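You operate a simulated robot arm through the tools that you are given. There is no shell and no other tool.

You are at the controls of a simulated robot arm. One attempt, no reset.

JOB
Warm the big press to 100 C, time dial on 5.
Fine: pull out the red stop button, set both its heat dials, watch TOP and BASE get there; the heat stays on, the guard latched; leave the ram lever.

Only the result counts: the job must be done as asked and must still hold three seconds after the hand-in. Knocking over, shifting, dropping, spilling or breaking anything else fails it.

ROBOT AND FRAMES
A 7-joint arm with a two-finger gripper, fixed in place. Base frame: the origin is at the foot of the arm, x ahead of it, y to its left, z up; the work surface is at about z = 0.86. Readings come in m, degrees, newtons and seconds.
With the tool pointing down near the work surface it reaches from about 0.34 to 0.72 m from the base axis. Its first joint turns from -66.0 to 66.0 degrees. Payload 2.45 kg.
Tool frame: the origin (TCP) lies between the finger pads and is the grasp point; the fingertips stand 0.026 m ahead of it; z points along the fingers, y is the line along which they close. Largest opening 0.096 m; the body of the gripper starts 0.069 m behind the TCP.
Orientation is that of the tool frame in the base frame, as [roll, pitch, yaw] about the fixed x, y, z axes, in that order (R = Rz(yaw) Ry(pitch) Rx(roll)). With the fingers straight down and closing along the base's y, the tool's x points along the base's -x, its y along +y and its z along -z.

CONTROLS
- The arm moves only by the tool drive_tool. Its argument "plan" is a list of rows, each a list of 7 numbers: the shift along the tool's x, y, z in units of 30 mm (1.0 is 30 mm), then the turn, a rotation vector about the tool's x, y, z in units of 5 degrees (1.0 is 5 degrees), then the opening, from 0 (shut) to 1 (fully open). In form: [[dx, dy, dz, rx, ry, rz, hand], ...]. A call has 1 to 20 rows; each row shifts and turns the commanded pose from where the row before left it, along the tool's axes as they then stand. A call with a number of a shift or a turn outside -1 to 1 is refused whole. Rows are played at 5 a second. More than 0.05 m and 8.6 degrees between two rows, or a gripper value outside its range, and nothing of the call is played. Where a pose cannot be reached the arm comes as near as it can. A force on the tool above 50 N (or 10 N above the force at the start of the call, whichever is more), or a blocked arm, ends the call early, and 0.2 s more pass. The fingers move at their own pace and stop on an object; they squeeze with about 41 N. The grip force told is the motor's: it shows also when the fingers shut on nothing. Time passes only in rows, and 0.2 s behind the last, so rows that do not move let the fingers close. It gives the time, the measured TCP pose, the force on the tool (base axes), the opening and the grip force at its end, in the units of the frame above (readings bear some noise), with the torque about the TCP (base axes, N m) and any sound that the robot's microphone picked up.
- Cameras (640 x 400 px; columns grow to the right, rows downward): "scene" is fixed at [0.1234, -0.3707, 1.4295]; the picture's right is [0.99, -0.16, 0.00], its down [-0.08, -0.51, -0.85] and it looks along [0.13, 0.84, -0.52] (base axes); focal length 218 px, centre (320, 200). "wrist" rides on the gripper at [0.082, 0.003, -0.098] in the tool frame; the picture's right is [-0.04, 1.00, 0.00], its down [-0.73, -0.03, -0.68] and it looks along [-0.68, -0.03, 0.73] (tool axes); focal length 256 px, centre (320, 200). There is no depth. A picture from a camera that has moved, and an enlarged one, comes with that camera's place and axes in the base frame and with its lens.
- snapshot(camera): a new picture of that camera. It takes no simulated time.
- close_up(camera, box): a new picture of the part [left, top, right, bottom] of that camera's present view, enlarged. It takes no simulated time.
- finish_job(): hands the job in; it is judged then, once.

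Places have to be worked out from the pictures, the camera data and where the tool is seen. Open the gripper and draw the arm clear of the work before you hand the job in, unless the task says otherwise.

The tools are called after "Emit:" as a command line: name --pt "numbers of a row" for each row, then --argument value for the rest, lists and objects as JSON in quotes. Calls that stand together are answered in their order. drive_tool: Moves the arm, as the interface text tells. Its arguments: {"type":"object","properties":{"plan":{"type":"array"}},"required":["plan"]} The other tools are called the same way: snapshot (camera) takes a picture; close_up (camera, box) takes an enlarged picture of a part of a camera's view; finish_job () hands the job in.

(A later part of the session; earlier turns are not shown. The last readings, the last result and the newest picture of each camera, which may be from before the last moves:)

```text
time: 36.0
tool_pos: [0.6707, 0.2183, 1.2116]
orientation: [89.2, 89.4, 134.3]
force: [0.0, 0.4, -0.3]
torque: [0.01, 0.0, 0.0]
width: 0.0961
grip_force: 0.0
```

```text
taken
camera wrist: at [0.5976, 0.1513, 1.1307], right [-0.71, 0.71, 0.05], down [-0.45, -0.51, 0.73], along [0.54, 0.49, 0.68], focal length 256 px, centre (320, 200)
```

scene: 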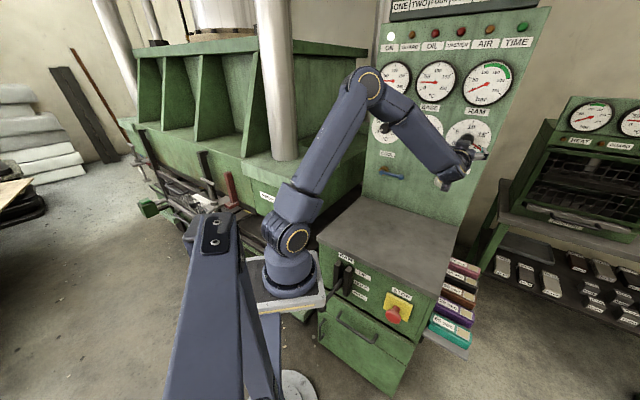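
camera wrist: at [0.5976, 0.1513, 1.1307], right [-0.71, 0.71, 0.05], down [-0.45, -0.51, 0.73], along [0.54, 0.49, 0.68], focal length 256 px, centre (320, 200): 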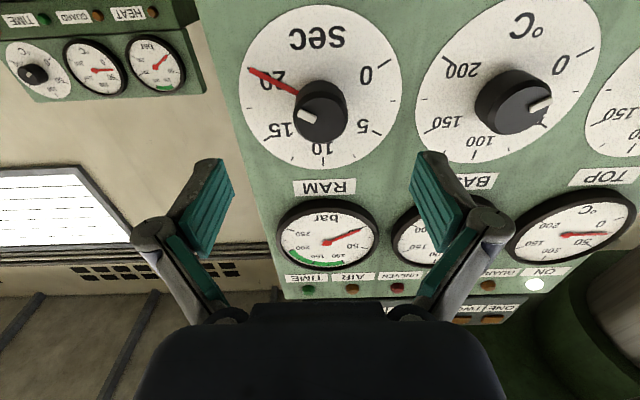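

The tool is now on the TIME axis (u≈0.320, z≈1.212). I'll enlarge the view to verify alignment and the knob's shape.

Emit:
close_up --camera "wrist" --box '[230, 0, 410, 180]'

Emit:
close_up --camera "scene" --box '[420, 100, 520, 200]'

```text
2.22 times, centred on (320, 90) of wrist
camera zoom: at [0.5976, 0.1513, 1.1307], right [-0.71, 0.71, 0.05], down [-0.45, -0.51, 0.73], along [0.54, 0.49, 0.68], focal length 569 px, centre (320, 444)
```

zoom: 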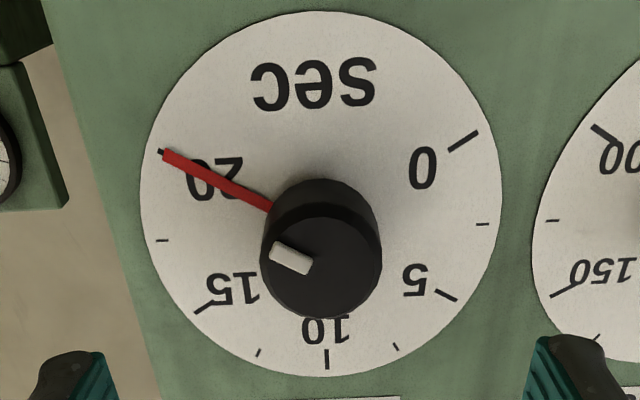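

```text
4.00 times, centred on (470, 150) of scene
camera zoom: at [0.1234, -0.3707, 1.4295], right [0.99, -0.16, 0.0], down [-0.08, -0.51, -0.85], along [0.14, 0.84, -0.52], focal length 874 px, centre (-280, 400)
```

zoom: 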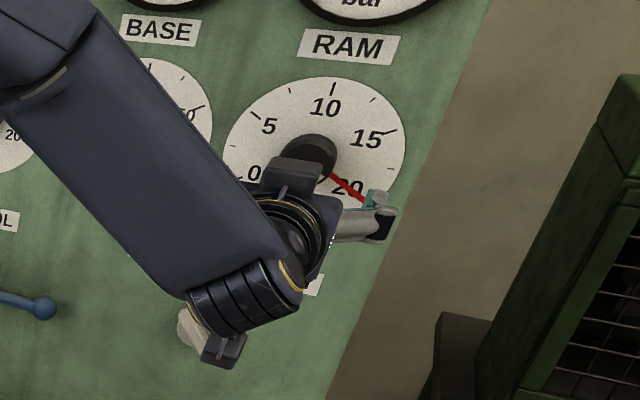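

The TIME axis looks to be at u≈0.320, z≈1.215, with its face near s_n≈0.735 (s=(x+y)/√2). I advance 3 cm, raise 2 mm, and test rolling the tool +90° in free space so the −180° turn can be a single stroke.

Emit:
drive_tool --pt "-0.07 0 1 0 0 0 1" --pt "0 0 0 0 0 0 1"

Emit:
close_up --camera "wrist" --box '[220, 0, 420, 180]'

Emit:
drive_tool --pt "0 0 0 0 0 1 1" --pt "0 0 0 0 0 1 1" --pt "0 0 0 0 0 1 1" --pt "0 0 0 0 0 1 1" --pt "0 0 0 0 0 1 1" --pt "0 0 0 0 0 1 1" --pt "0 0 0 0 0 1 1" --pt "0 0 0 0 0 1 1" --pt "0 0 0 0 0 1 1" --pt "0 0 0 0 0 1 1" --pt "0 0 0 0 0 1 1" --pt "0 0 0 0 0 1 1" --pt "0 0 0 0 0 1 1" --pt "0 0 0 0 0 1 1" --pt "0 0 0 0 0 1 1" --pt "0 0 0 0 0 1 1" --pt "0 0 0 0 0 1 1" --pt "0 0 0 0 0 1 1" --pt "0 0 0 0 0 0 1"

Emit:
snapshot --camera "wrist"

Emit:
snapshot --camera "scene"

```text
time: 36.6
tool_pos: [0.6904, 0.2388, 1.2133]
orientation: [86.7, 89.4, 131.7]
force: [-0.3, -0.8, -0.1]
torque: [0.03, 0.01, -0.01]
width: 0.0961
grip_force: 0.0
```

```text
2.22 times, centred on (320, 90) of wrist
camera zoom: at [0.6186, 0.1726, 1.1333], right [-0.71, 0.71, 0.05], down [-0.45, -0.51, 0.73], along [0.54, 0.49, 0.68], focal length 569 px, centre (320, 444)
```

zoom: 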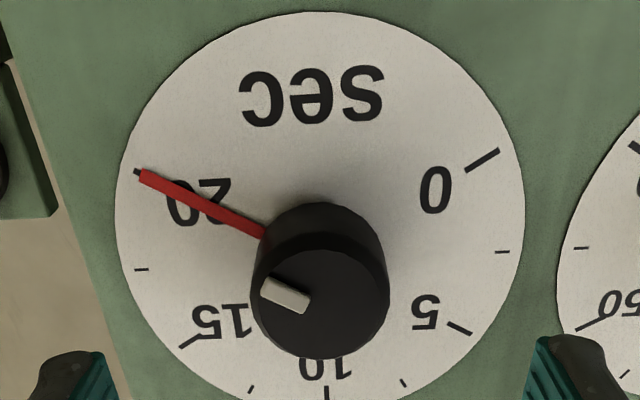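

```text
time: 40.6
tool_pos: [0.6919, 0.239, 1.2143]
orientation: [90.0, -0.7, 134.9]
force: [0.1, 0.4, -0.3]
torque: [0.0, -0.03, 0.02]
width: 0.0961
grip_force: 0.0
```

```text
taken
camera wrist: at [0.5648, 0.2269, 1.2197], right [0.04, -0.04, 1.0], down [0.04, -1.0, -0.04], along [1.0, 0.04, -0.04], focal length 256 px, centre (320, 200)
```

wrist: 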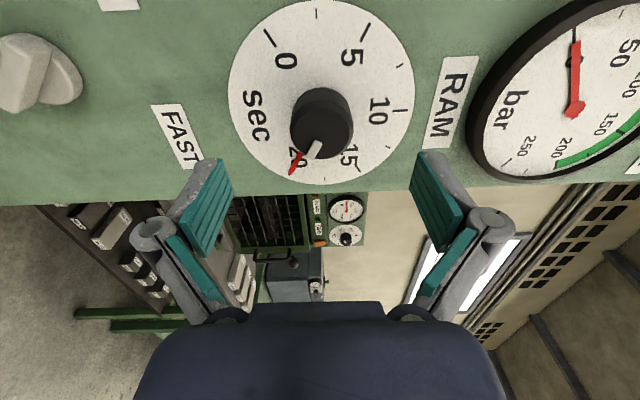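

```text
taken
```

scene: 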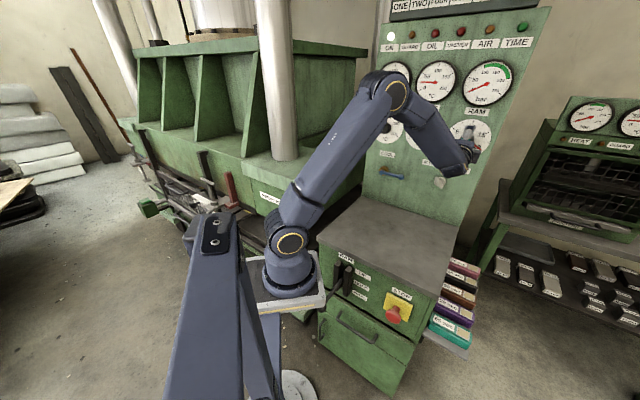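

Rolling +90° works. The sideways camera view now gives the vertical alignment directly, so I enlarge it.

Emit:
close_up --camera "wrist" --box '[220, 0, 420, 190]'

```text
2.11 times, centred on (320, 95) of wrist
camera zoom: at [0.5648, 0.2269, 1.2197], right [0.04, -0.04, 1.0], down [0.04, -1.0, -0.04], along [1.0, 0.04, -0.04], focal length 539 px, centre (320, 421)
```

zoom: 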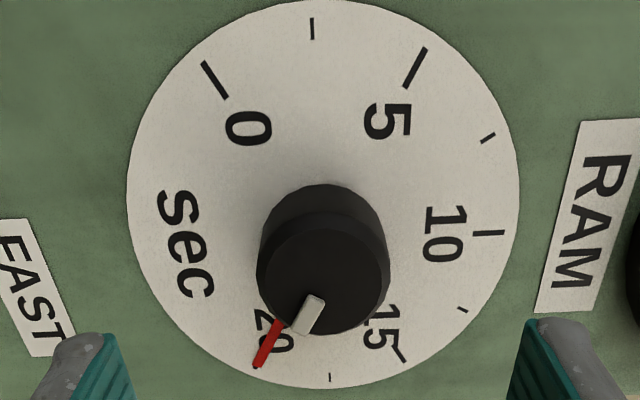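

TIME axis: u≈0.319, z≈1.2153, dial face s≈0.738, knob front s≈0.711, diameter ≈40 mm. I advance 4.8 cm so the fingertips stop ~6 mm off the face, then close on the knob.

Emit:
drive_tool --pt "0.033 0.033 0.5 0 0 0 1" --pt "0 0 0.5 0 0 0 1" --pt "0 0 0.4 0 0 0 1" --pt "0 0 0.19 0 0 0 1" --pt "0 0 0 0 0 0 1"

Emit:
snapshot --camera "wrist"

Emit:
close_up --camera "scene" --box '[420, 90, 520, 190]'

```text
time: 41.9
tool_pos: [0.726, 0.2737, 1.2151]
orientation: [90.0, -0.7, 135.1]
force: [0.1, -0.4, 0.1]
torque: [0.0, -0.02, 0.0]
width: 0.096
grip_force: 0.1
```

```text
taken
camera wrist: at [0.5973, 0.2618, 1.2204], right [0.04, -0.04, 1.0], down [0.04, -1.0, -0.04], along [1.0, 0.04, -0.03], focal length 256 px, centre (320, 200)
```

wrist: 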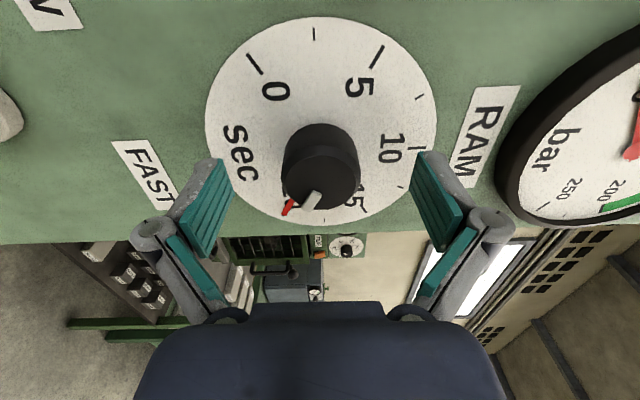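

```text
4.00 times, centred on (470, 140) of scene
camera zoom: at [0.1234, -0.3707, 1.4295], right [0.99, -0.16, 0.0], down [-0.08, -0.51, -0.85], along [0.13, 0.84, -0.52], focal length 874 px, centre (-280, 440)
```

zoom: 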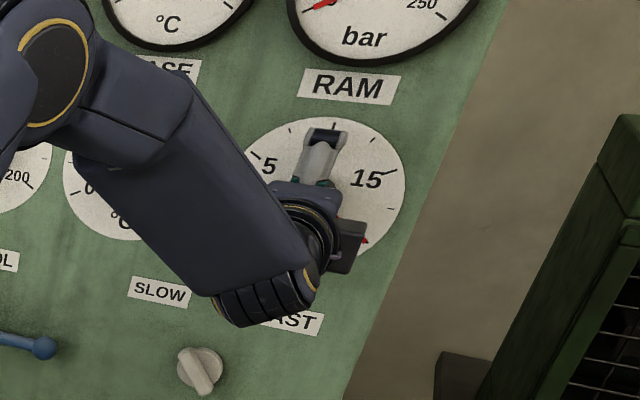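

The knob is centred between the fingers at the right depth. Closing now.

Emit:
drive_tool --pt "0 0 0 0 0 0 0" --pt "0 0 0 0 0 0 0" --pt "0 0 0 0 0 0 0" --pt "0 0 0 0 0 0 0" --pt "0 0 0 0 0 0 0" --pt "0 0 0 0 0 0 0"

Emit:
snapshot --camera "wrist"

```text
time: 43.2
tool_pos: [0.7252, 0.2728, 1.2156]
orientation: [90.0, -0.5, 134.9]
force: [-0.4, -0.4, 1.3]
torque: [0.04, -0.12, 0.05]
width: 0.0415
grip_force: 45.4
```

```text
taken
camera wrist: at [0.5972, 0.2616, 1.2207], right [0.04, -0.04, 1.0], down [0.04, -1.0, -0.04], along [1.0, 0.04, -0.03], focal length 256 px, centre (320, 200)
```

wrist: 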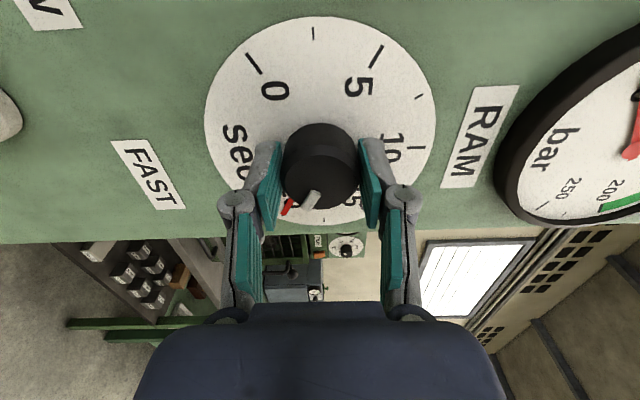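

Well-centred grip (41.5 mm, tiny side force). I turn the knob −45° first to check it follows.

Emit:
drive_tool --pt "0 0 0 0 0 -1 0" --pt "0 0 0 0 0 -1 0" --pt "0 0 0 0 0 -1 0" --pt "0 0 0 0 0 -1 0" --pt "0 0 0 0 0 -1 0" --pt "0 0 0 0 0 -1 0" --pt "0 0 0 0 0 -1 0" --pt "0 0 0 0 0 -1 0" --pt "0 0 0 0 0 -1 0"

Emit:
snapshot --camera "wrist"

```text
time: 45.2
tool_pos: [0.725, 0.2728, 1.214]
orientation: [90.0, 44.5, 135.1]
force: [1.3, 1.3, 0.5]
torque: [0.2, -0.2, 0.24]
width: 0.0415
grip_force: 45.5
```

```text
taken
camera wrist: at [0.6122, 0.2465, 1.1613], right [-0.47, 0.47, 0.74], down [-0.09, -0.86, 0.49], along [0.87, 0.16, 0.46], focal length 256 px, centre (320, 200)
```

wrist: 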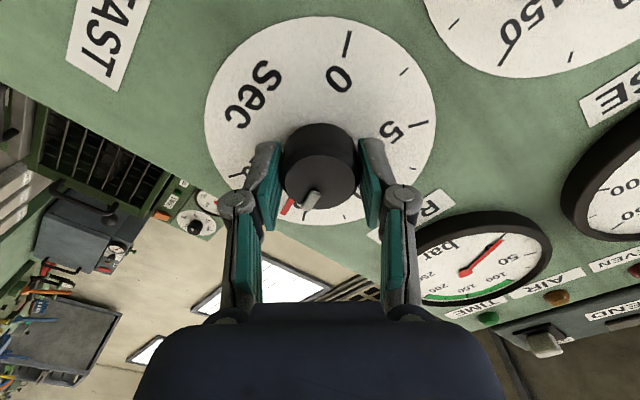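

The knob turns with the gripper and forces are low. I continue another −90°.

Emit:
drive_tool --pt "0 0 0 0 0 -1 0" --pt "0 0 0 0 0 -1 0" --pt "0 0 0 0 0 -1 0" --pt "0 0 0 0 0 -1 0" --pt "0 0 0 0 0 -1 0" --pt "0 0 0 0 0 -1 0" --pt "0 0 0 0 0 -1 0" --pt "0 0 0 0 0 -1 0" --pt "0 0 0 0 0 -1 0" --pt "0 0 0 0 0 -1 0" --pt "0 0 0 0 0 -1 0" --pt "0 0 0 0 0 -1 0" --pt "0 0 0 0 0 -1 0" --pt "0 0 0 0 0 -1 0" --pt "0 0 0 0 0 -1 0" --pt "0 0 0 0 0 -1 0" --pt "0 0 0 0 0 -1 0" --pt "0 0 0 0 0 -1 0"

Emit:
snapshot --camera "wrist"

Emit:
snapshot --camera "scene"

```text
time: 49.0
tool_pos: [0.7258, 0.2713, 1.2149]
orientation: [-89.8, 45.4, -45.0]
force: [7.2, 0.7, 6.0]
torque: [0.07, 0.0, -0.42]
width: 0.0417
grip_force: 45.4
```

```text
taken
camera wrist: at [0.6944, 0.1644, 1.1555], right [-0.52, 0.52, -0.67], down [-0.83, -0.13, 0.54], along [0.2, 0.84, 0.5], focal length 256 px, centre (320, 200)
```

wrist: 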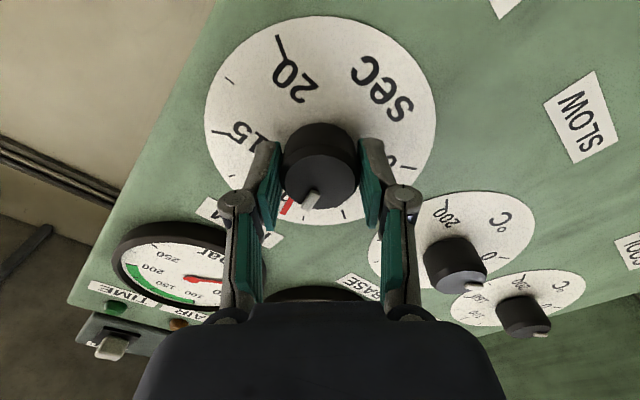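

```text
taken
```

scene: 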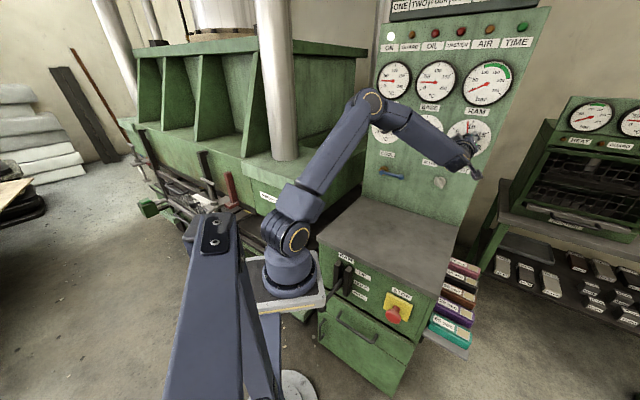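

−135° done without limits. Another −45° should bring it to 5.

Emit:
drive_tool --pt "0 0 0 0 0 -1 0" --pt "0 0 0 0 0 -1 0" --pt "0 0 0 0 0 -1 0" --pt "0 0 0 0 0 -1 0" --pt "0 0 0 0 0 -1 0" --pt "0 0 0 0 0 -1 0" --pt "0 0 0 0 0 -1 0" --pt "0 0 0 0 0 -1 0" --pt "0 0 0 0 0 -1 0" --pt "0 0 0 0 0 0 0"

Emit:
close_up --camera "wrist" --box '[180, 0, 460, 220]'

Emit:
close_up --camera "scene" --box '[420, 90, 520, 190]'

```text
time: 51.0
tool_pos: [0.7259, 0.2739, 1.2165]
orientation: [-92.7, 4.9, -45.1]
force: [-5.3, -1.8, -1.0]
torque: [0.14, -0.23, 0.14]
width: 0.0417
grip_force: 44.7
out of reach, approached as far as the arm can: row 8, 9
stopped in row 9: the force on the tool passed its limit at 67 N (the readings are from after the stop); the commanded pose is now the measured one
```

```text
1.82 times, centred on (320, 110) of wrist
camera zoom: at [0.713, 0.1465, 1.2119], right [-0.12, 0.06, -0.99], down [-0.99, 0.04, 0.12], along [0.04, 1.0, 0.05], focal length 465 px, centre (320, 364)
```

zoom: 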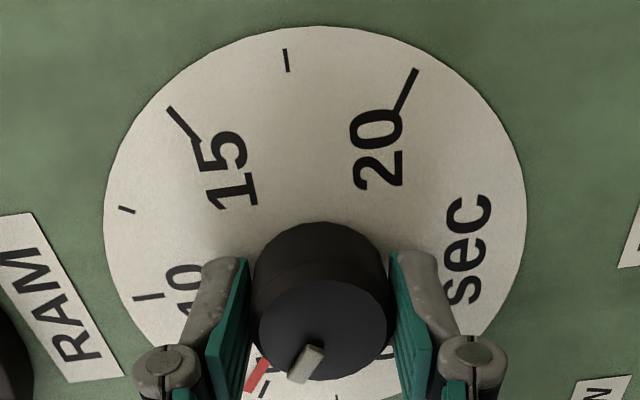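

```text
4.00 times, centred on (470, 140) of scene
camera zoom: at [0.1232, -0.3707, 1.4295], right [0.99, -0.16, 0.0], down [-0.08, -0.51, -0.85], along [0.14, 0.84, -0.52], focal length 874 px, centre (-280, 440)
```

zoom: 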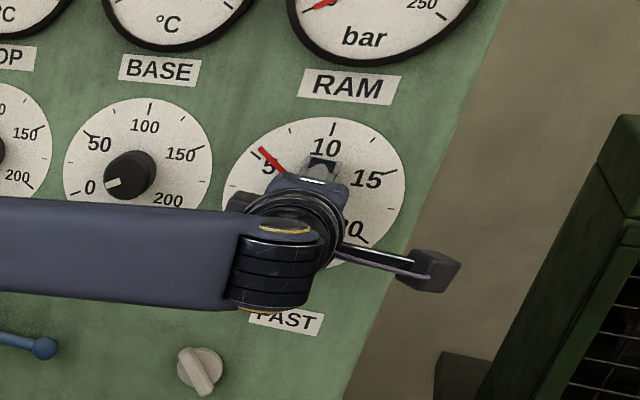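

The wrist roll hit its limit near −85°, so the knob is just short of 5. I open, back off 5 cm and roll back partway to read the dial.

Emit:
drive_tool --pt "0 0 0 0 0 0 1" --pt "0 0 0 0 0 0 1" --pt "0 0 0 0 0 0 1" --pt "0 0 0 0 0 0 1" --pt "0 0 -0.8 0 0 0 1" --pt "0 0 -0.8 0 0 0 1" --pt "0 0 0 0 0 1 1" --pt "0 0 0 0 0 1 1" --pt "0 0 0 0 0 1 1" --pt "0 0 0 0 0 1 1" --pt "0 0 0 0 0 1 1" --pt "0 0 0 0 0 1 1" --pt "0 0 0 0 0 1 1" --pt "0 0 0 0 0 1 1" --pt "0 0 0 0 0 1 1" --pt "0 0 0 0 0 1 1" --pt "0 0 0 0 0 1 1" --pt "0 0 0 0 0 1 1" --pt "0 0 0 0 0 1 1" --pt "0 0 0 0 0 1 1"

Emit:
drive_tool --pt "0 0 0 0 0 1 1" --pt "0 0 0 0 0 1 1" --pt "0 0 0 0 0 1 1" --pt "0 0 0 0 0 0 1"

Emit:
snapshot --camera "wrist"

Emit:
close_up --camera "wrist" --box '[220, 0, 420, 180]'

Emit:
close_up --camera "scene" --box '[360, 0, 560, 125]'

```text
time: 55.1
tool_pos: [0.6937, 0.2407, 1.2184]
orientation: [-100.0, 74.7, -54.8]
force: [0.3, 0.0, 0.1]
torque: [-0.01, 0.01, 0.01]
width: 0.0959
grip_force: 0.0
```

```text
time: 56.1
tool_pos: [0.6922, 0.2388, 1.2175]
orientation: [-179.4, 87.3, -134.4]
force: [0.2, -0.4, 0.7]
torque: [-0.03, 0.02, -0.01]
width: 0.0963
grip_force: 0.0
```

```text
taken
camera wrist: at [0.617, 0.1697, 1.1429], right [-0.71, 0.71, 0.04], down [-0.43, -0.48, 0.76], along [0.56, 0.52, 0.64], focal length 256 px, centre (320, 200)
```

wrist: 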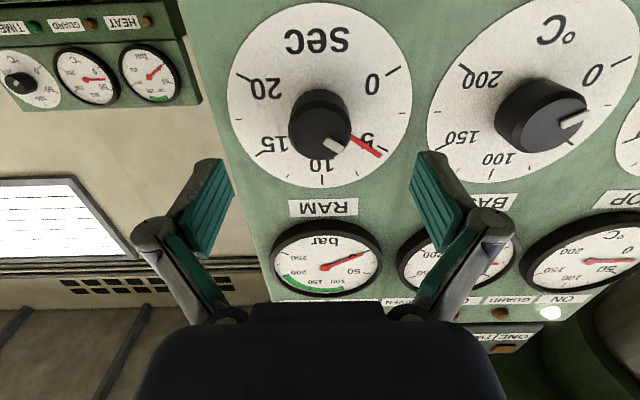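

```text
2.22 times, centred on (320, 90) of wrist
camera zoom: at [0.617, 0.1697, 1.1429], right [-0.71, 0.71, 0.04], down [-0.43, -0.48, 0.76], along [0.56, 0.52, 0.64], focal length 569 px, centre (320, 444)
```

zoom: 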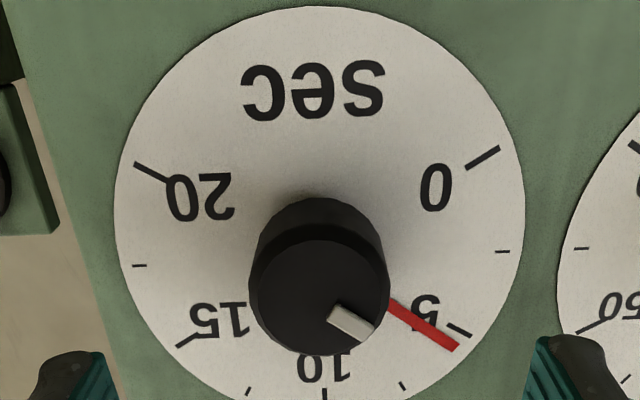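

```text
3.20 times, centred on (460, 62) of scene
camera zoom: at [0.1234, -0.3707, 1.4295], right [0.99, -0.16, 0.0], down [-0.08, -0.51, -0.85], along [0.13, 0.84, -0.52], focal length 699 px, centre (-128, 640)
```

zoom: 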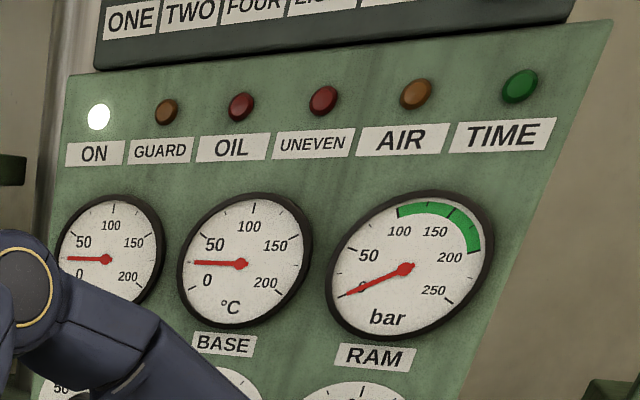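

The red hand reads about 5.5, i.e. ~6.4° past the 5 tick. I re-grip at this roll (re-levelling by 2.7°) and turn a further −6.4°.

Emit:
drive_tool --pt "0.073 0.047 0 0 -0.54 0 1" --pt "0 0 0.5 0 0 0 1" --pt "0 0 0.5 0 0 0 1" --pt "0 0 0.4 0 0 0 1" --pt "0 0 0.2 0 0 0 1" --pt "0 0 0 0 0 0 1" --pt "0 0 0 0 0 0 0" --pt "0 0 0 0 0 0 0" --pt "0 0 0 0 0 0 0" --pt "0 0 0 0 0 0 0" --pt "0 0 0 0 0 0 0" --pt "0 0 0 0 0 0 0"

Emit:
close_up --camera "wrist" --box '[180, 0, 460, 240]'

```text
time: 58.8
tool_pos: [0.7264, 0.2728, 1.2161]
orientation: [-74.7, 89.9, -29.8]
force: [6.5, -3.3, 0.3]
torque: [0.01, 0.02, -0.32]
width: 0.0415
grip_force: 45.2
```

```text
1.67 times, centred on (320, 120) of wrist
camera zoom: at [0.6534, 0.2061, 1.1357], right [-0.71, 0.71, 0.04], down [-0.46, -0.5, 0.73], along [0.54, 0.5, 0.68], focal length 427 px, centre (320, 333)
```

zoom: 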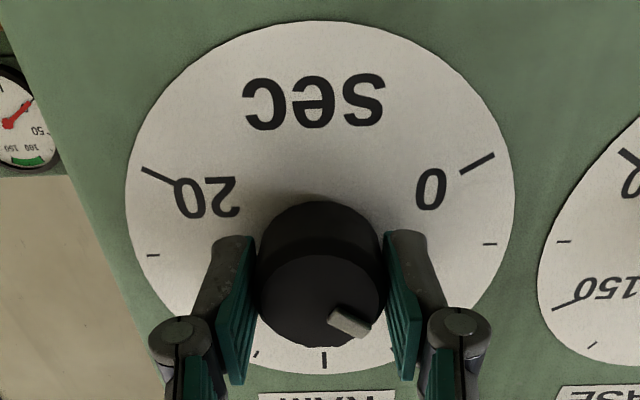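

Gripped again. Now I turn −6.4° and look.

Emit:
drive_tool --pt "0 0 0 0 0 -0.64 0" --pt "0 0 0 0 0 -0.64 0" --pt "0 0 0 0 0 0 0" --pt "0 0 0 0 0 0 1" --pt "0 0 0 0 0 0 1" --pt "0 0 0 0 0 0 1" --pt "0 0 0 0 0 0 1" --pt "0 0 -0.8 0 0 0 1" --pt "0 0 -0.8 0 0 0 1" --pt "0 0 0 0 0 0 1"

Emit:
close_up --camera "wrist" --box '[220, 0, 420, 180]'

Emit:
close_up --camera "scene" --box '[420, 90, 520, 190]'

```text
time: 61.0
tool_pos: [0.6913, 0.2403, 1.2157]
orientation: [-89.4, 83.5, -44.4]
force: [0.5, -0.2, -0.2]
torque: [0.02, 0.0, -0.05]
width: 0.0963
grip_force: 0.1
```

```text
2.22 times, centred on (320, 90) of wrist
camera zoom: at [0.6251, 0.1664, 1.1355], right [-0.71, 0.7, -0.07], down [-0.52, -0.44, 0.73], along [0.48, 0.55, 0.68], focal length 569 px, centre (320, 444)
```

zoom: 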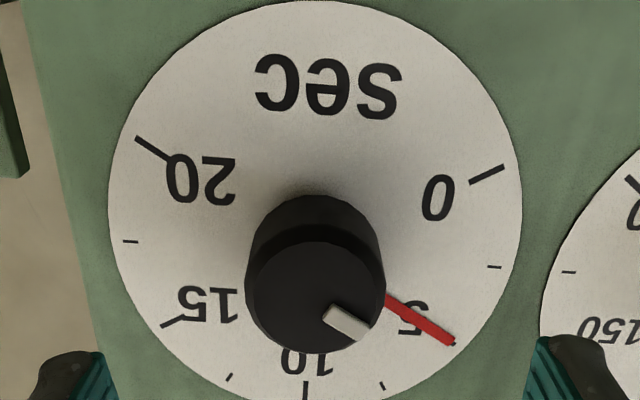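

```text
4.00 times, centred on (470, 140) of scene
camera zoom: at [0.1234, -0.3707, 1.4295], right [0.99, -0.16, 0.0], down [-0.08, -0.51, -0.85], along [0.13, 0.84, -0.52], focal length 874 px, centre (-280, 440)
```

zoom: 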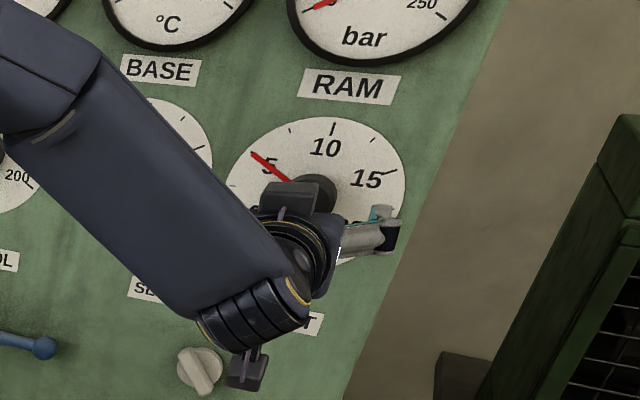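

TIME now reads 5 (the hand covers the 5 tick). Next I restore the roll and slide left at this same stand-off past BASE to TOP, keeping the wrist farther out than before.

Emit:
drive_tool --pt "0 0 0 0 0 0.64 1" --pt "0 0 0 0 0 0.64 1" --pt "0 0.8 0 0 0 0 1" --pt "0 0.8 0 0 0 0 1" --pt "0 0.8 0 0 0 0 1" --pt "0 0.8 0 0 0 0 1" --pt "0 0.8 0 0 0 0 1" --pt "0 0.8 0 0 0 0 1" --pt "0 0 0 0 0 0 1"

Emit:
snapshot --camera "scene"

Emit:
snapshot --camera "wrist"

```text
time: 63.0
tool_pos: [0.5889, 0.3431, 1.2147]
orientation: [-78.4, 89.8, -33.4]
force: [0.5, -0.2, 0.8]
torque: [-0.01, 0.01, 0.01]
width: 0.0964
grip_force: 0.1
```

```text
taken
```

scene: 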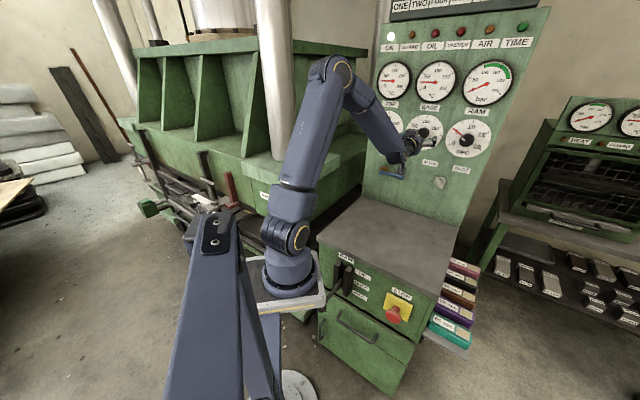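

```text
taken
camera wrist: at [0.5171, 0.275, 1.1344], right [-0.71, 0.71, 0.04], down [-0.46, -0.5, 0.73], along [0.54, 0.5, 0.68], focal length 256 px, centre (320, 200)
```

wrist: 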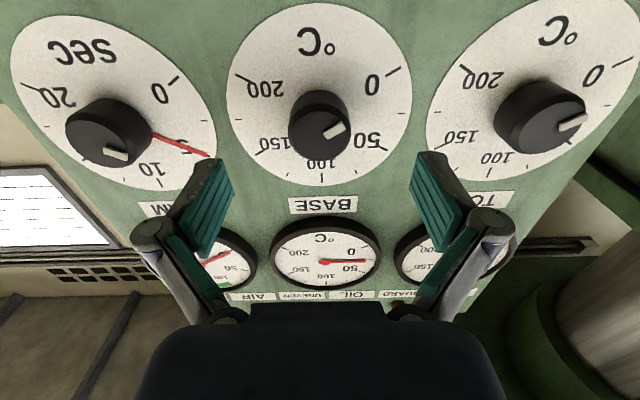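

Now squarely in front of BASE. I continue left toward TOP in small steps to see whether the posture allows it this time.

Emit:
drive_tool --pt "0 0.8 0 0 0 0 1" --pt "0 0.8 0 0 0 0 1" --pt "0 0.8 0 0 0 0 1" --pt "0 0.8 0 0 0 0 1" --pt "0 0.8 0 0 0 0 1" --pt "0 0.8 0 0 0 0 1" --pt "0 0 0 0 0 0 1"

Emit:
snapshot --camera "scene"

Emit:
snapshot --camera "wrist"

```text
time: 64.5
tool_pos: [0.5534, 0.3834, 1.244]
orientation: [-160.9, 89.7, -115.0]
force: [0.4, 0.2, 0.2]
torque: [-0.02, 0.01, 0.01]
width: 0.0961
grip_force: 0.1
out of reach, approached as far as the arm can: row 2, 3, 4, 5, 6
```

```text
taken
```

scene: 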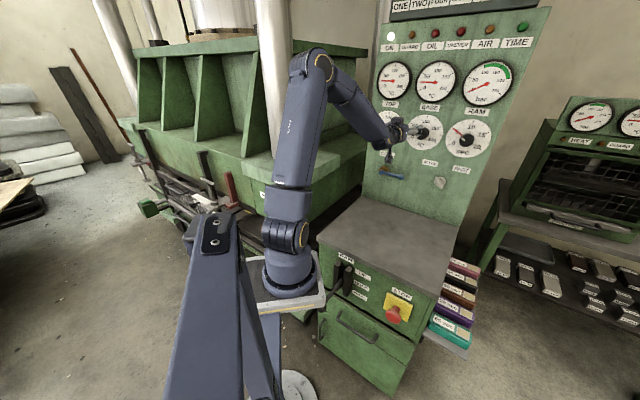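

```text
taken
camera wrist: at [0.4822, 0.3147, 1.1644], right [-0.72, 0.7, 0.04], down [-0.45, -0.5, 0.74], along [0.53, 0.51, 0.68], focal length 256 px, centre (320, 200)
```

wrist: 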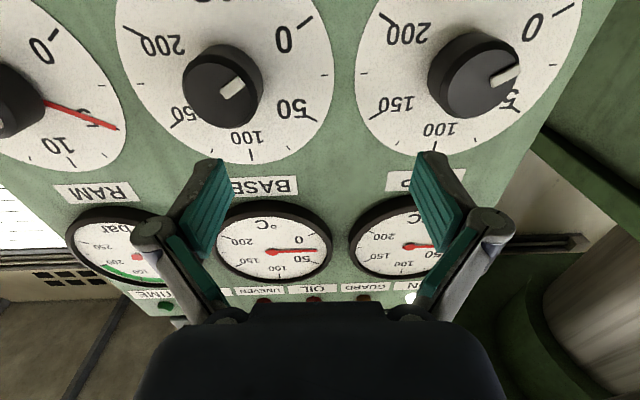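

Same limit again. I'll look closely at the shoulder and elbow to understand which joint is at its stop.

Emit:
close_up --camera "scene" --box '[230, 160, 350, 300]'

Emit:
close_up --camera "scene" --box '[260, 30, 440, 200]'

```text
2.86 times, centred on (290, 230) of scene
camera zoom: at [0.1234, -0.3707, 1.4295], right [0.99, -0.16, 0.0], down [-0.08, -0.51, -0.85], along [0.13, 0.84, -0.52], focal length 624 px, centre (406, 114)
```

zoom: 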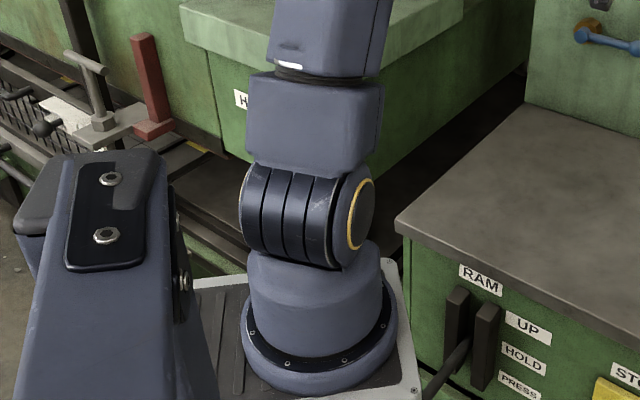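

```text
2.35 times, centred on (350, 115) of scene
camera zoom: at [0.1234, -0.3707, 1.4295], right [0.99, -0.16, 0.0], down [-0.08, -0.51, -0.85], along [0.13, 0.84, -0.52], focal length 514 px, centre (249, 400)
```

zoom: 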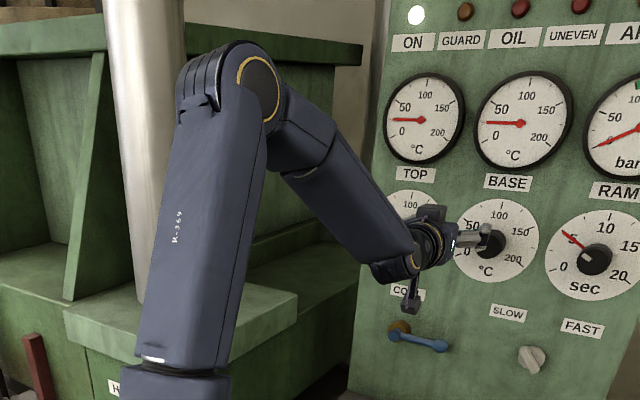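

The shoulder joint is at its left stop (J1≈66°) with the elbow leaning left. I'll swing the tool down about the wrist, then go far left with the tool down so that the lean disappears, and come back to TOP from there.

Emit:
drive_tool --pt "0.64 -0.3 0 0 1 0 1" --pt "0.64 -0.3 0 0 1 0 1" --pt "0.64 0 0 0 1 0 1" --pt "0.64 0 0 0 1 0 1" --pt "0.64 0 0 0 1 0 1" --pt "0.64 0 0 0 1 0 1" --pt "0.64 0 0 0 1 0 1" --pt "0.64 0 0 0 1 0 1" --pt "0.64 0 0 0 1 0 1" --pt "0.64 0 0 0 1 0 1" --pt "0.64 0 0 0 1 0 1" --pt "0.64 0 0 0 1 0 1" --pt "0.64 0 0 0 1 0 1" --pt "0.64 0 0 0 1 0 1" --pt "0.64 0 0 0 1 0 1" --pt "0.64 0 0 0 1 0 1" --pt "0.64 0 0 0 1 0 1" --pt "0.64 0 0 0 1 0 1" --pt "0 0 0 0 0 0 1"

Emit:
snapshot --camera "scene"

Emit:
snapshot --camera "wrist"

```text
time: 68.5
tool_pos: [0.4201, 0.2218, 1.0127]
orientation: [-180.0, 0.0, -134.8]
force: [-0.6, -0.5, -0.3]
torque: [0.0, -0.01, -0.04]
width: 0.0963
grip_force: 0.0
```

```text
taken
```

scene: 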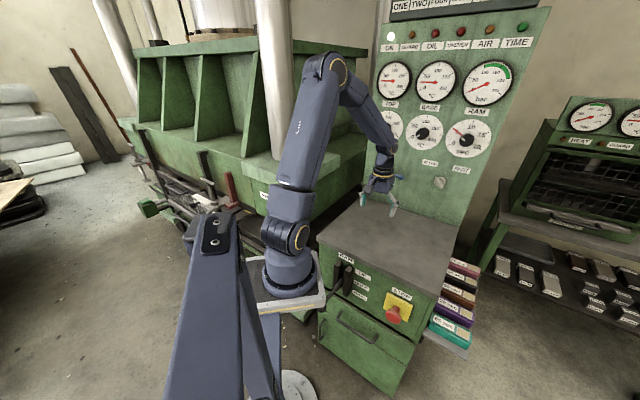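

```text
taken
camera wrist: at [0.3591, 0.1665, 1.1135], right [-0.68, 0.73, 0.0], down [0.54, 0.5, 0.68], along [0.5, 0.46, -0.73], focal length 256 px, centre (320, 200)
```

wrist: 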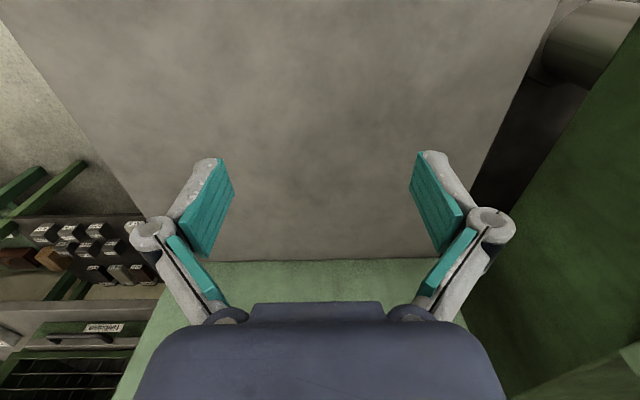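

Tool is vertical at (0.42, 0.22, 1.01). I rise to z≈1.2 and then go far left to about (0.27, 0.38).

Emit:
drive_tool --pt "0 0 -1 0 0 0 1" --pt "0 0 -1 0 0 0 1" --pt "0 0 -1 0 0 0 1" --pt "0 0 -1 0 0 0 1" --pt "0 0 -1 0 0 0 1" --pt "0 0 -1 0 0 0 1" --pt "-0.03 0.92 0 0 0 0 1" --pt "-0.03 0.92 0 0 0 0 1" --pt "-0.03 0.92 0 0 0 0 1" --pt "-0.03 0.92 0 0 0 0 1" --pt "-0.03 0.92 0 0 0 0 1" --pt "-0.03 0.92 0 0 0 0 1" --pt "-0.03 0.92 0 0 0 0 1" --pt "-0.03 0.92 0 0 0 0 1" --pt "0 0 0 0 0 0 1"

Emit:
snapshot --camera "scene"

```text
time: 71.8
tool_pos: [0.2653, 0.3854, 1.1941]
orientation: [-179.9, 0.1, -134.9]
force: [-0.6, 0.7, 0.1]
torque: [0.03, -0.01, -0.01]
width: 0.0958
grip_force: 0.0
```

```text
taken
```

scene: 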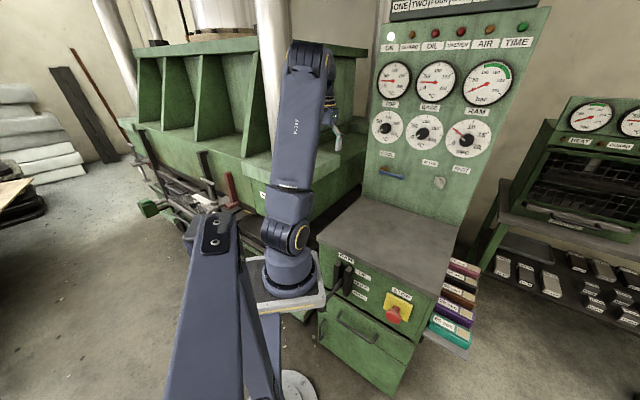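

The far-left pose was reached with the elbow back in the arm's plane. Now I bring the wrist to the spot behind TOP (tool still down), then look at the posture.

Emit:
drive_tool --pt "0.083 -0.484 0.83 0 0 0 1" --pt "0.083 -0.484 0.83 0 0 0 1" --pt "0.083 -0.484 0.83 0 0 0 1" --pt "0.083 -0.484 0.83 0 0 0 1" --pt "0.083 -0.484 0.83 0 0 0 1" --pt "0.083 -0.484 0.83 0 0 0 1" --pt "0.083 -0.484 0.83 0 0 0 1" --pt "0 0 0 0 0 0 1"

Emit:
snapshot --camera "scene"

Emit:
close_up --camera "scene" --box '[230, 160, 350, 300]'

```text
time: 73.5
tool_pos: [0.3256, 0.2974, 1.0195]
orientation: [-179.9, -0.1, -134.9]
force: [-0.4, 0.6, 0.2]
torque: [0.0, -0.01, 0.01]
width: 0.0958
grip_force: 0.0
```

```text
taken
```

scene: 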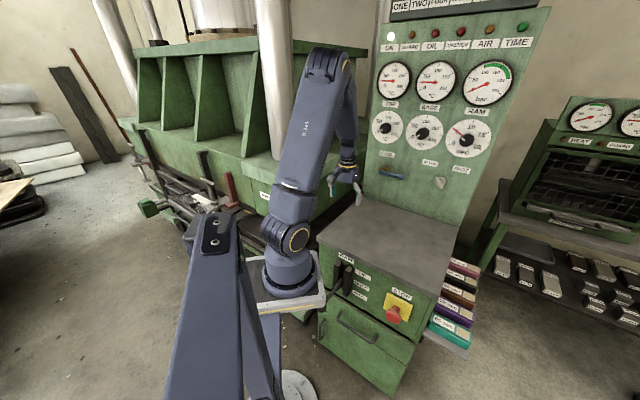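

```text
2.86 times, centred on (290, 230) of scene
camera zoom: at [0.1234, -0.3707, 1.4295], right [0.99, -0.16, 0.0], down [-0.08, -0.51, -0.85], along [0.13, 0.84, -0.52], focal length 624 px, centre (406, 114)
```

zoom: 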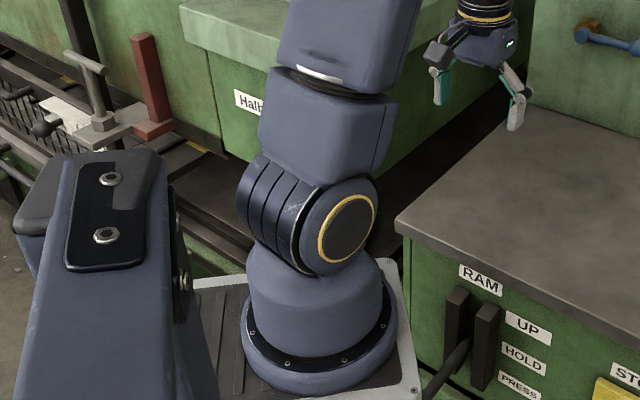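

The shoulder is now turned less (J1≈45°) and the elbow leans the other way. I swing the tool up about the wrist to face the TOP dial.

Emit:
drive_tool --pt "-0.64 0 0 0 -1 0 1" --pt "-0.64 0 0 0 -1 0 1" --pt "-0.64 0 0 0 -1 0 1" --pt "-0.64 0 0 0 -1 0 1" --pt "-0.64 0 0 0 -1 0 1" --pt "-0.64 0 0 0 -1 0 1" --pt "-0.64 0 0 0 -1 0 1" --pt "-0.64 0 0 0 -1 0 1" --pt "-0.64 0 0 0 -1 0 1" --pt "-0.64 0 0 0 -1 0 1" --pt "-0.64 0 0 0 -1 0 1" --pt "-0.64 0 0 0 -1 0 1" --pt "-0.64 0 0 0 -1 0 1" --pt "-0.64 0 0 0 -1 0 1" --pt "-0.64 0 0 0 -1 0 1" --pt "-0.64 0 0 0 -1 0 1" --pt "-0.64 0 0 0 -1 0 1" --pt "-0.64 0 0 0 -1 0 1" --pt "0 0 0 0 0 0 1"

Emit:
snapshot --camera "scene"

Emit:
snapshot --camera "wrist"

```text
time: 77.5
tool_pos: [0.4831, 0.4518, 1.1823]
orientation: [-176.3, 79.6, -131.8]
force: [-0.5, -0.6, 1.0]
torque: [0.0, -0.01, 0.02]
width: 0.096
grip_force: 0.0
out of reach, approached as far as the arm can: row 9, 10, 11, 12
```

```text
taken
```

scene: 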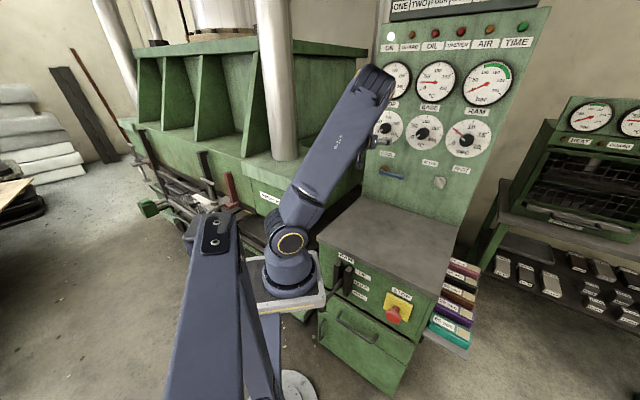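

```text
taken
camera wrist: at [0.4016, 0.3751, 1.1214], right [-0.7, 0.72, 0.03], down [-0.37, -0.39, 0.84], along [0.62, 0.58, 0.53], focal length 256 px, centre (320, 200)
```

wrist: 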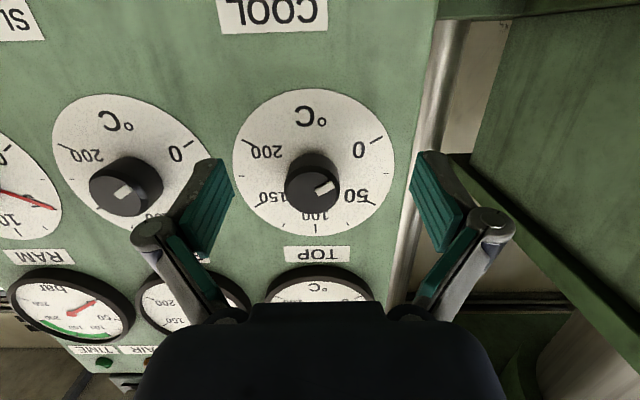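

I'm now in front of TOP with a good posture. I finish levelling (10° more), raise to z≈1.215 and shift slightly right onto the axis.

Emit:
drive_tool --pt "0 0 0 -0.12 -0.7 0.13 1" --pt "0 0 0 0 -0.7 0 1" --pt "0 0 0 0 -0.7 0 1" --pt "-0.55 -0.1 0 0 0 0 1" --pt "-0.55 -0.1 0 0 0 0 1" --pt "0 0 0 0 0 0 1"

Emit:
snapshot --camera "wrist"

Emit:
close_up --camera "wrist" --box '[220, 0, 420, 180]'

```text
time: 79.0
tool_pos: [0.4838, 0.4404, 1.2269]
orientation: [135.4, 89.9, -179.4]
force: [0.6, -0.4, -0.1]
torque: [0.0, -0.02, -0.03]
width: 0.0958
grip_force: 0.1
out of reach, approached as far as the arm can: row 3
```

```text
taken
camera wrist: at [0.4119, 0.3737, 1.147], right [-0.71, 0.71, 0.04], down [-0.46, -0.5, 0.73], along [0.54, 0.5, 0.68], focal length 256 px, centre (320, 200)
```

wrist: 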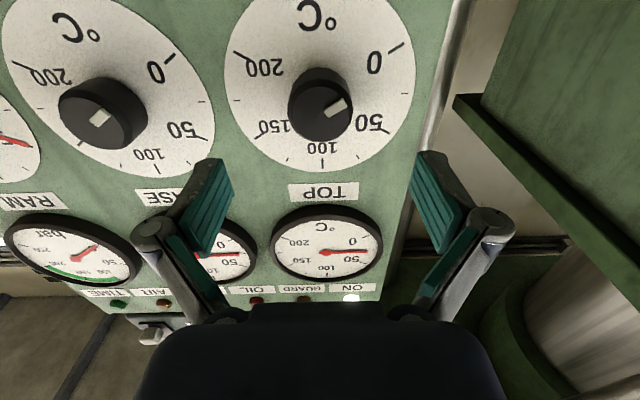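

```text
2.22 times, centred on (320, 90) of wrist
camera zoom: at [0.4119, 0.3737, 1.147], right [-0.71, 0.71, 0.04], down [-0.46, -0.5, 0.73], along [0.54, 0.5, 0.68], focal length 569 px, centre (320, 444)
```

zoom: 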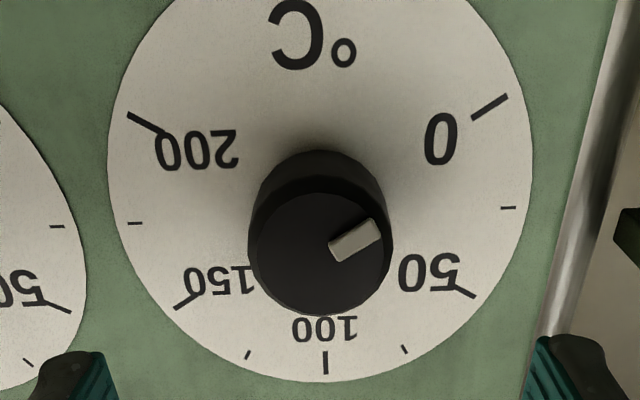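

TOP axis: u≈0.0307, z≈1.215 — the tool is laterally aligned, 12 mm too high. I lower it and pre-roll −60° in free space so that the +120° turn ends at +60°.

Emit:
drive_tool --pt "0.397 0 0 0 0 0 1" --pt "0 0 0 0 0 -1 1" --pt "0 0 0 0 0 -1 1" --pt "0 0 0 0 0 -1 1" --pt "0 0 0 0 0 -1 1" --pt "0 0 0 0 0 -1 1" --pt "0 0 0 0 0 -1 1" --pt "0 0 0 0 0 -1 1" --pt "0 0 0 0 0 -1 1" --pt "0 0 0 0 0 -1 1" --pt "0 0 0 0 0 -1 1" --pt "0 0 0 0 0 -1 1" --pt "0 0 0 0 0 -1 1" --pt "0 0 0 0 0 0 1"

Emit:
snapshot --camera "wrist"

Emit:
close_up --camera "wrist" --box '[220, 0, 420, 200]'

Emit:
snapshot --camera "scene"

```text
time: 82.0
tool_pos: [0.4848, 0.4403, 1.2156]
orientation: [-90.1, 30.0, -44.9]
force: [0.2, -0.1, 0.2]
torque: [-0.01, -0.03, 0.01]
width: 0.0961
grip_force: 0.1
```

```text
taken
camera wrist: at [0.463, 0.3223, 1.1734], right [-0.38, 0.38, -0.85], down [-0.92, -0.04, 0.39], along [0.11, 0.93, 0.36], focal length 256 px, centre (320, 200)
```

wrist: 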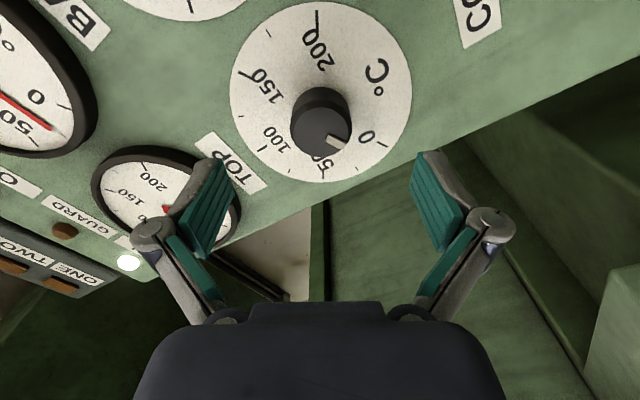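

```text
2.00 times, centred on (320, 100) of wrist
camera zoom: at [0.463, 0.3223, 1.1734], right [-0.38, 0.38, -0.85], down [-0.92, -0.04, 0.39], along [0.11, 0.93, 0.36], focal length 512 px, centre (320, 400)
```

zoom: 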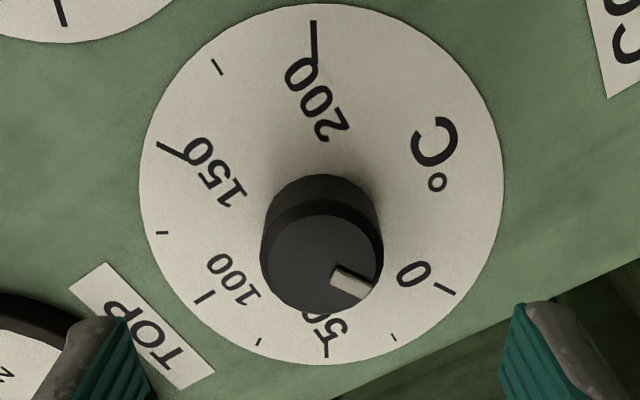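

```text
taken
```

scene: 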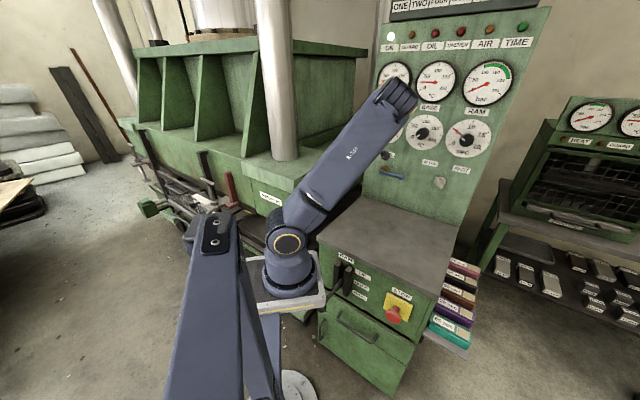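

Roll −60° is fine and alignment is within ~1 mm. I advance 5.2 cm, check, and close on the TOP knob.

Emit:
drive_tool --pt "0 0 0.5 0 0 0 1" --pt "0 0 0.5 0 0 0 1" --pt "0 0 0.5 0 0 0 1" --pt "0 0 0.24 0 0 0 1" --pt "0 0 0 0 0 0 1" --pt "0 0 0 0 0 0 0" --pt "0 0 0 0 0 0 0" --pt "0 0 0 0 0 0 0" --pt "0 0 0 0 0 0 0" --pt "0 0 0 0 0 0 0" --pt "0 0 0 0 0 0 0"

Emit:
snapshot --camera "wrist"

```text
time: 84.3
tool_pos: [0.5211, 0.4766, 1.2145]
orientation: [-90.2, 29.9, -44.8]
force: [-1.7, 0.6, -1.7]
torque: [-0.05, 0.03, 0.08]
width: 0.0413
grip_force: 44.6
```

```text
taken
camera wrist: at [0.4996, 0.3593, 1.1729], right [-0.38, 0.38, -0.84], down [-0.92, -0.04, 0.39], along [0.11, 0.93, 0.36], focal length 256 px, centre (320, 200)
```

wrist: 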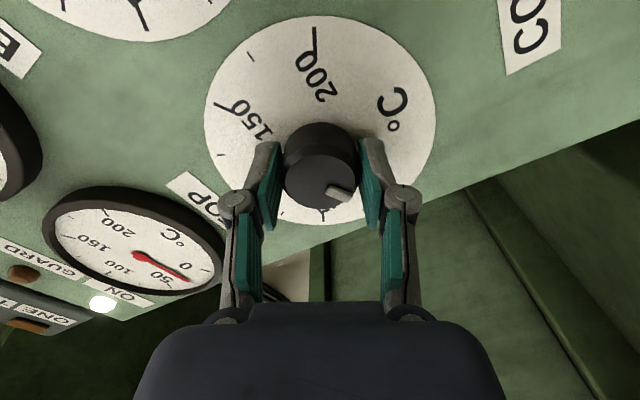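

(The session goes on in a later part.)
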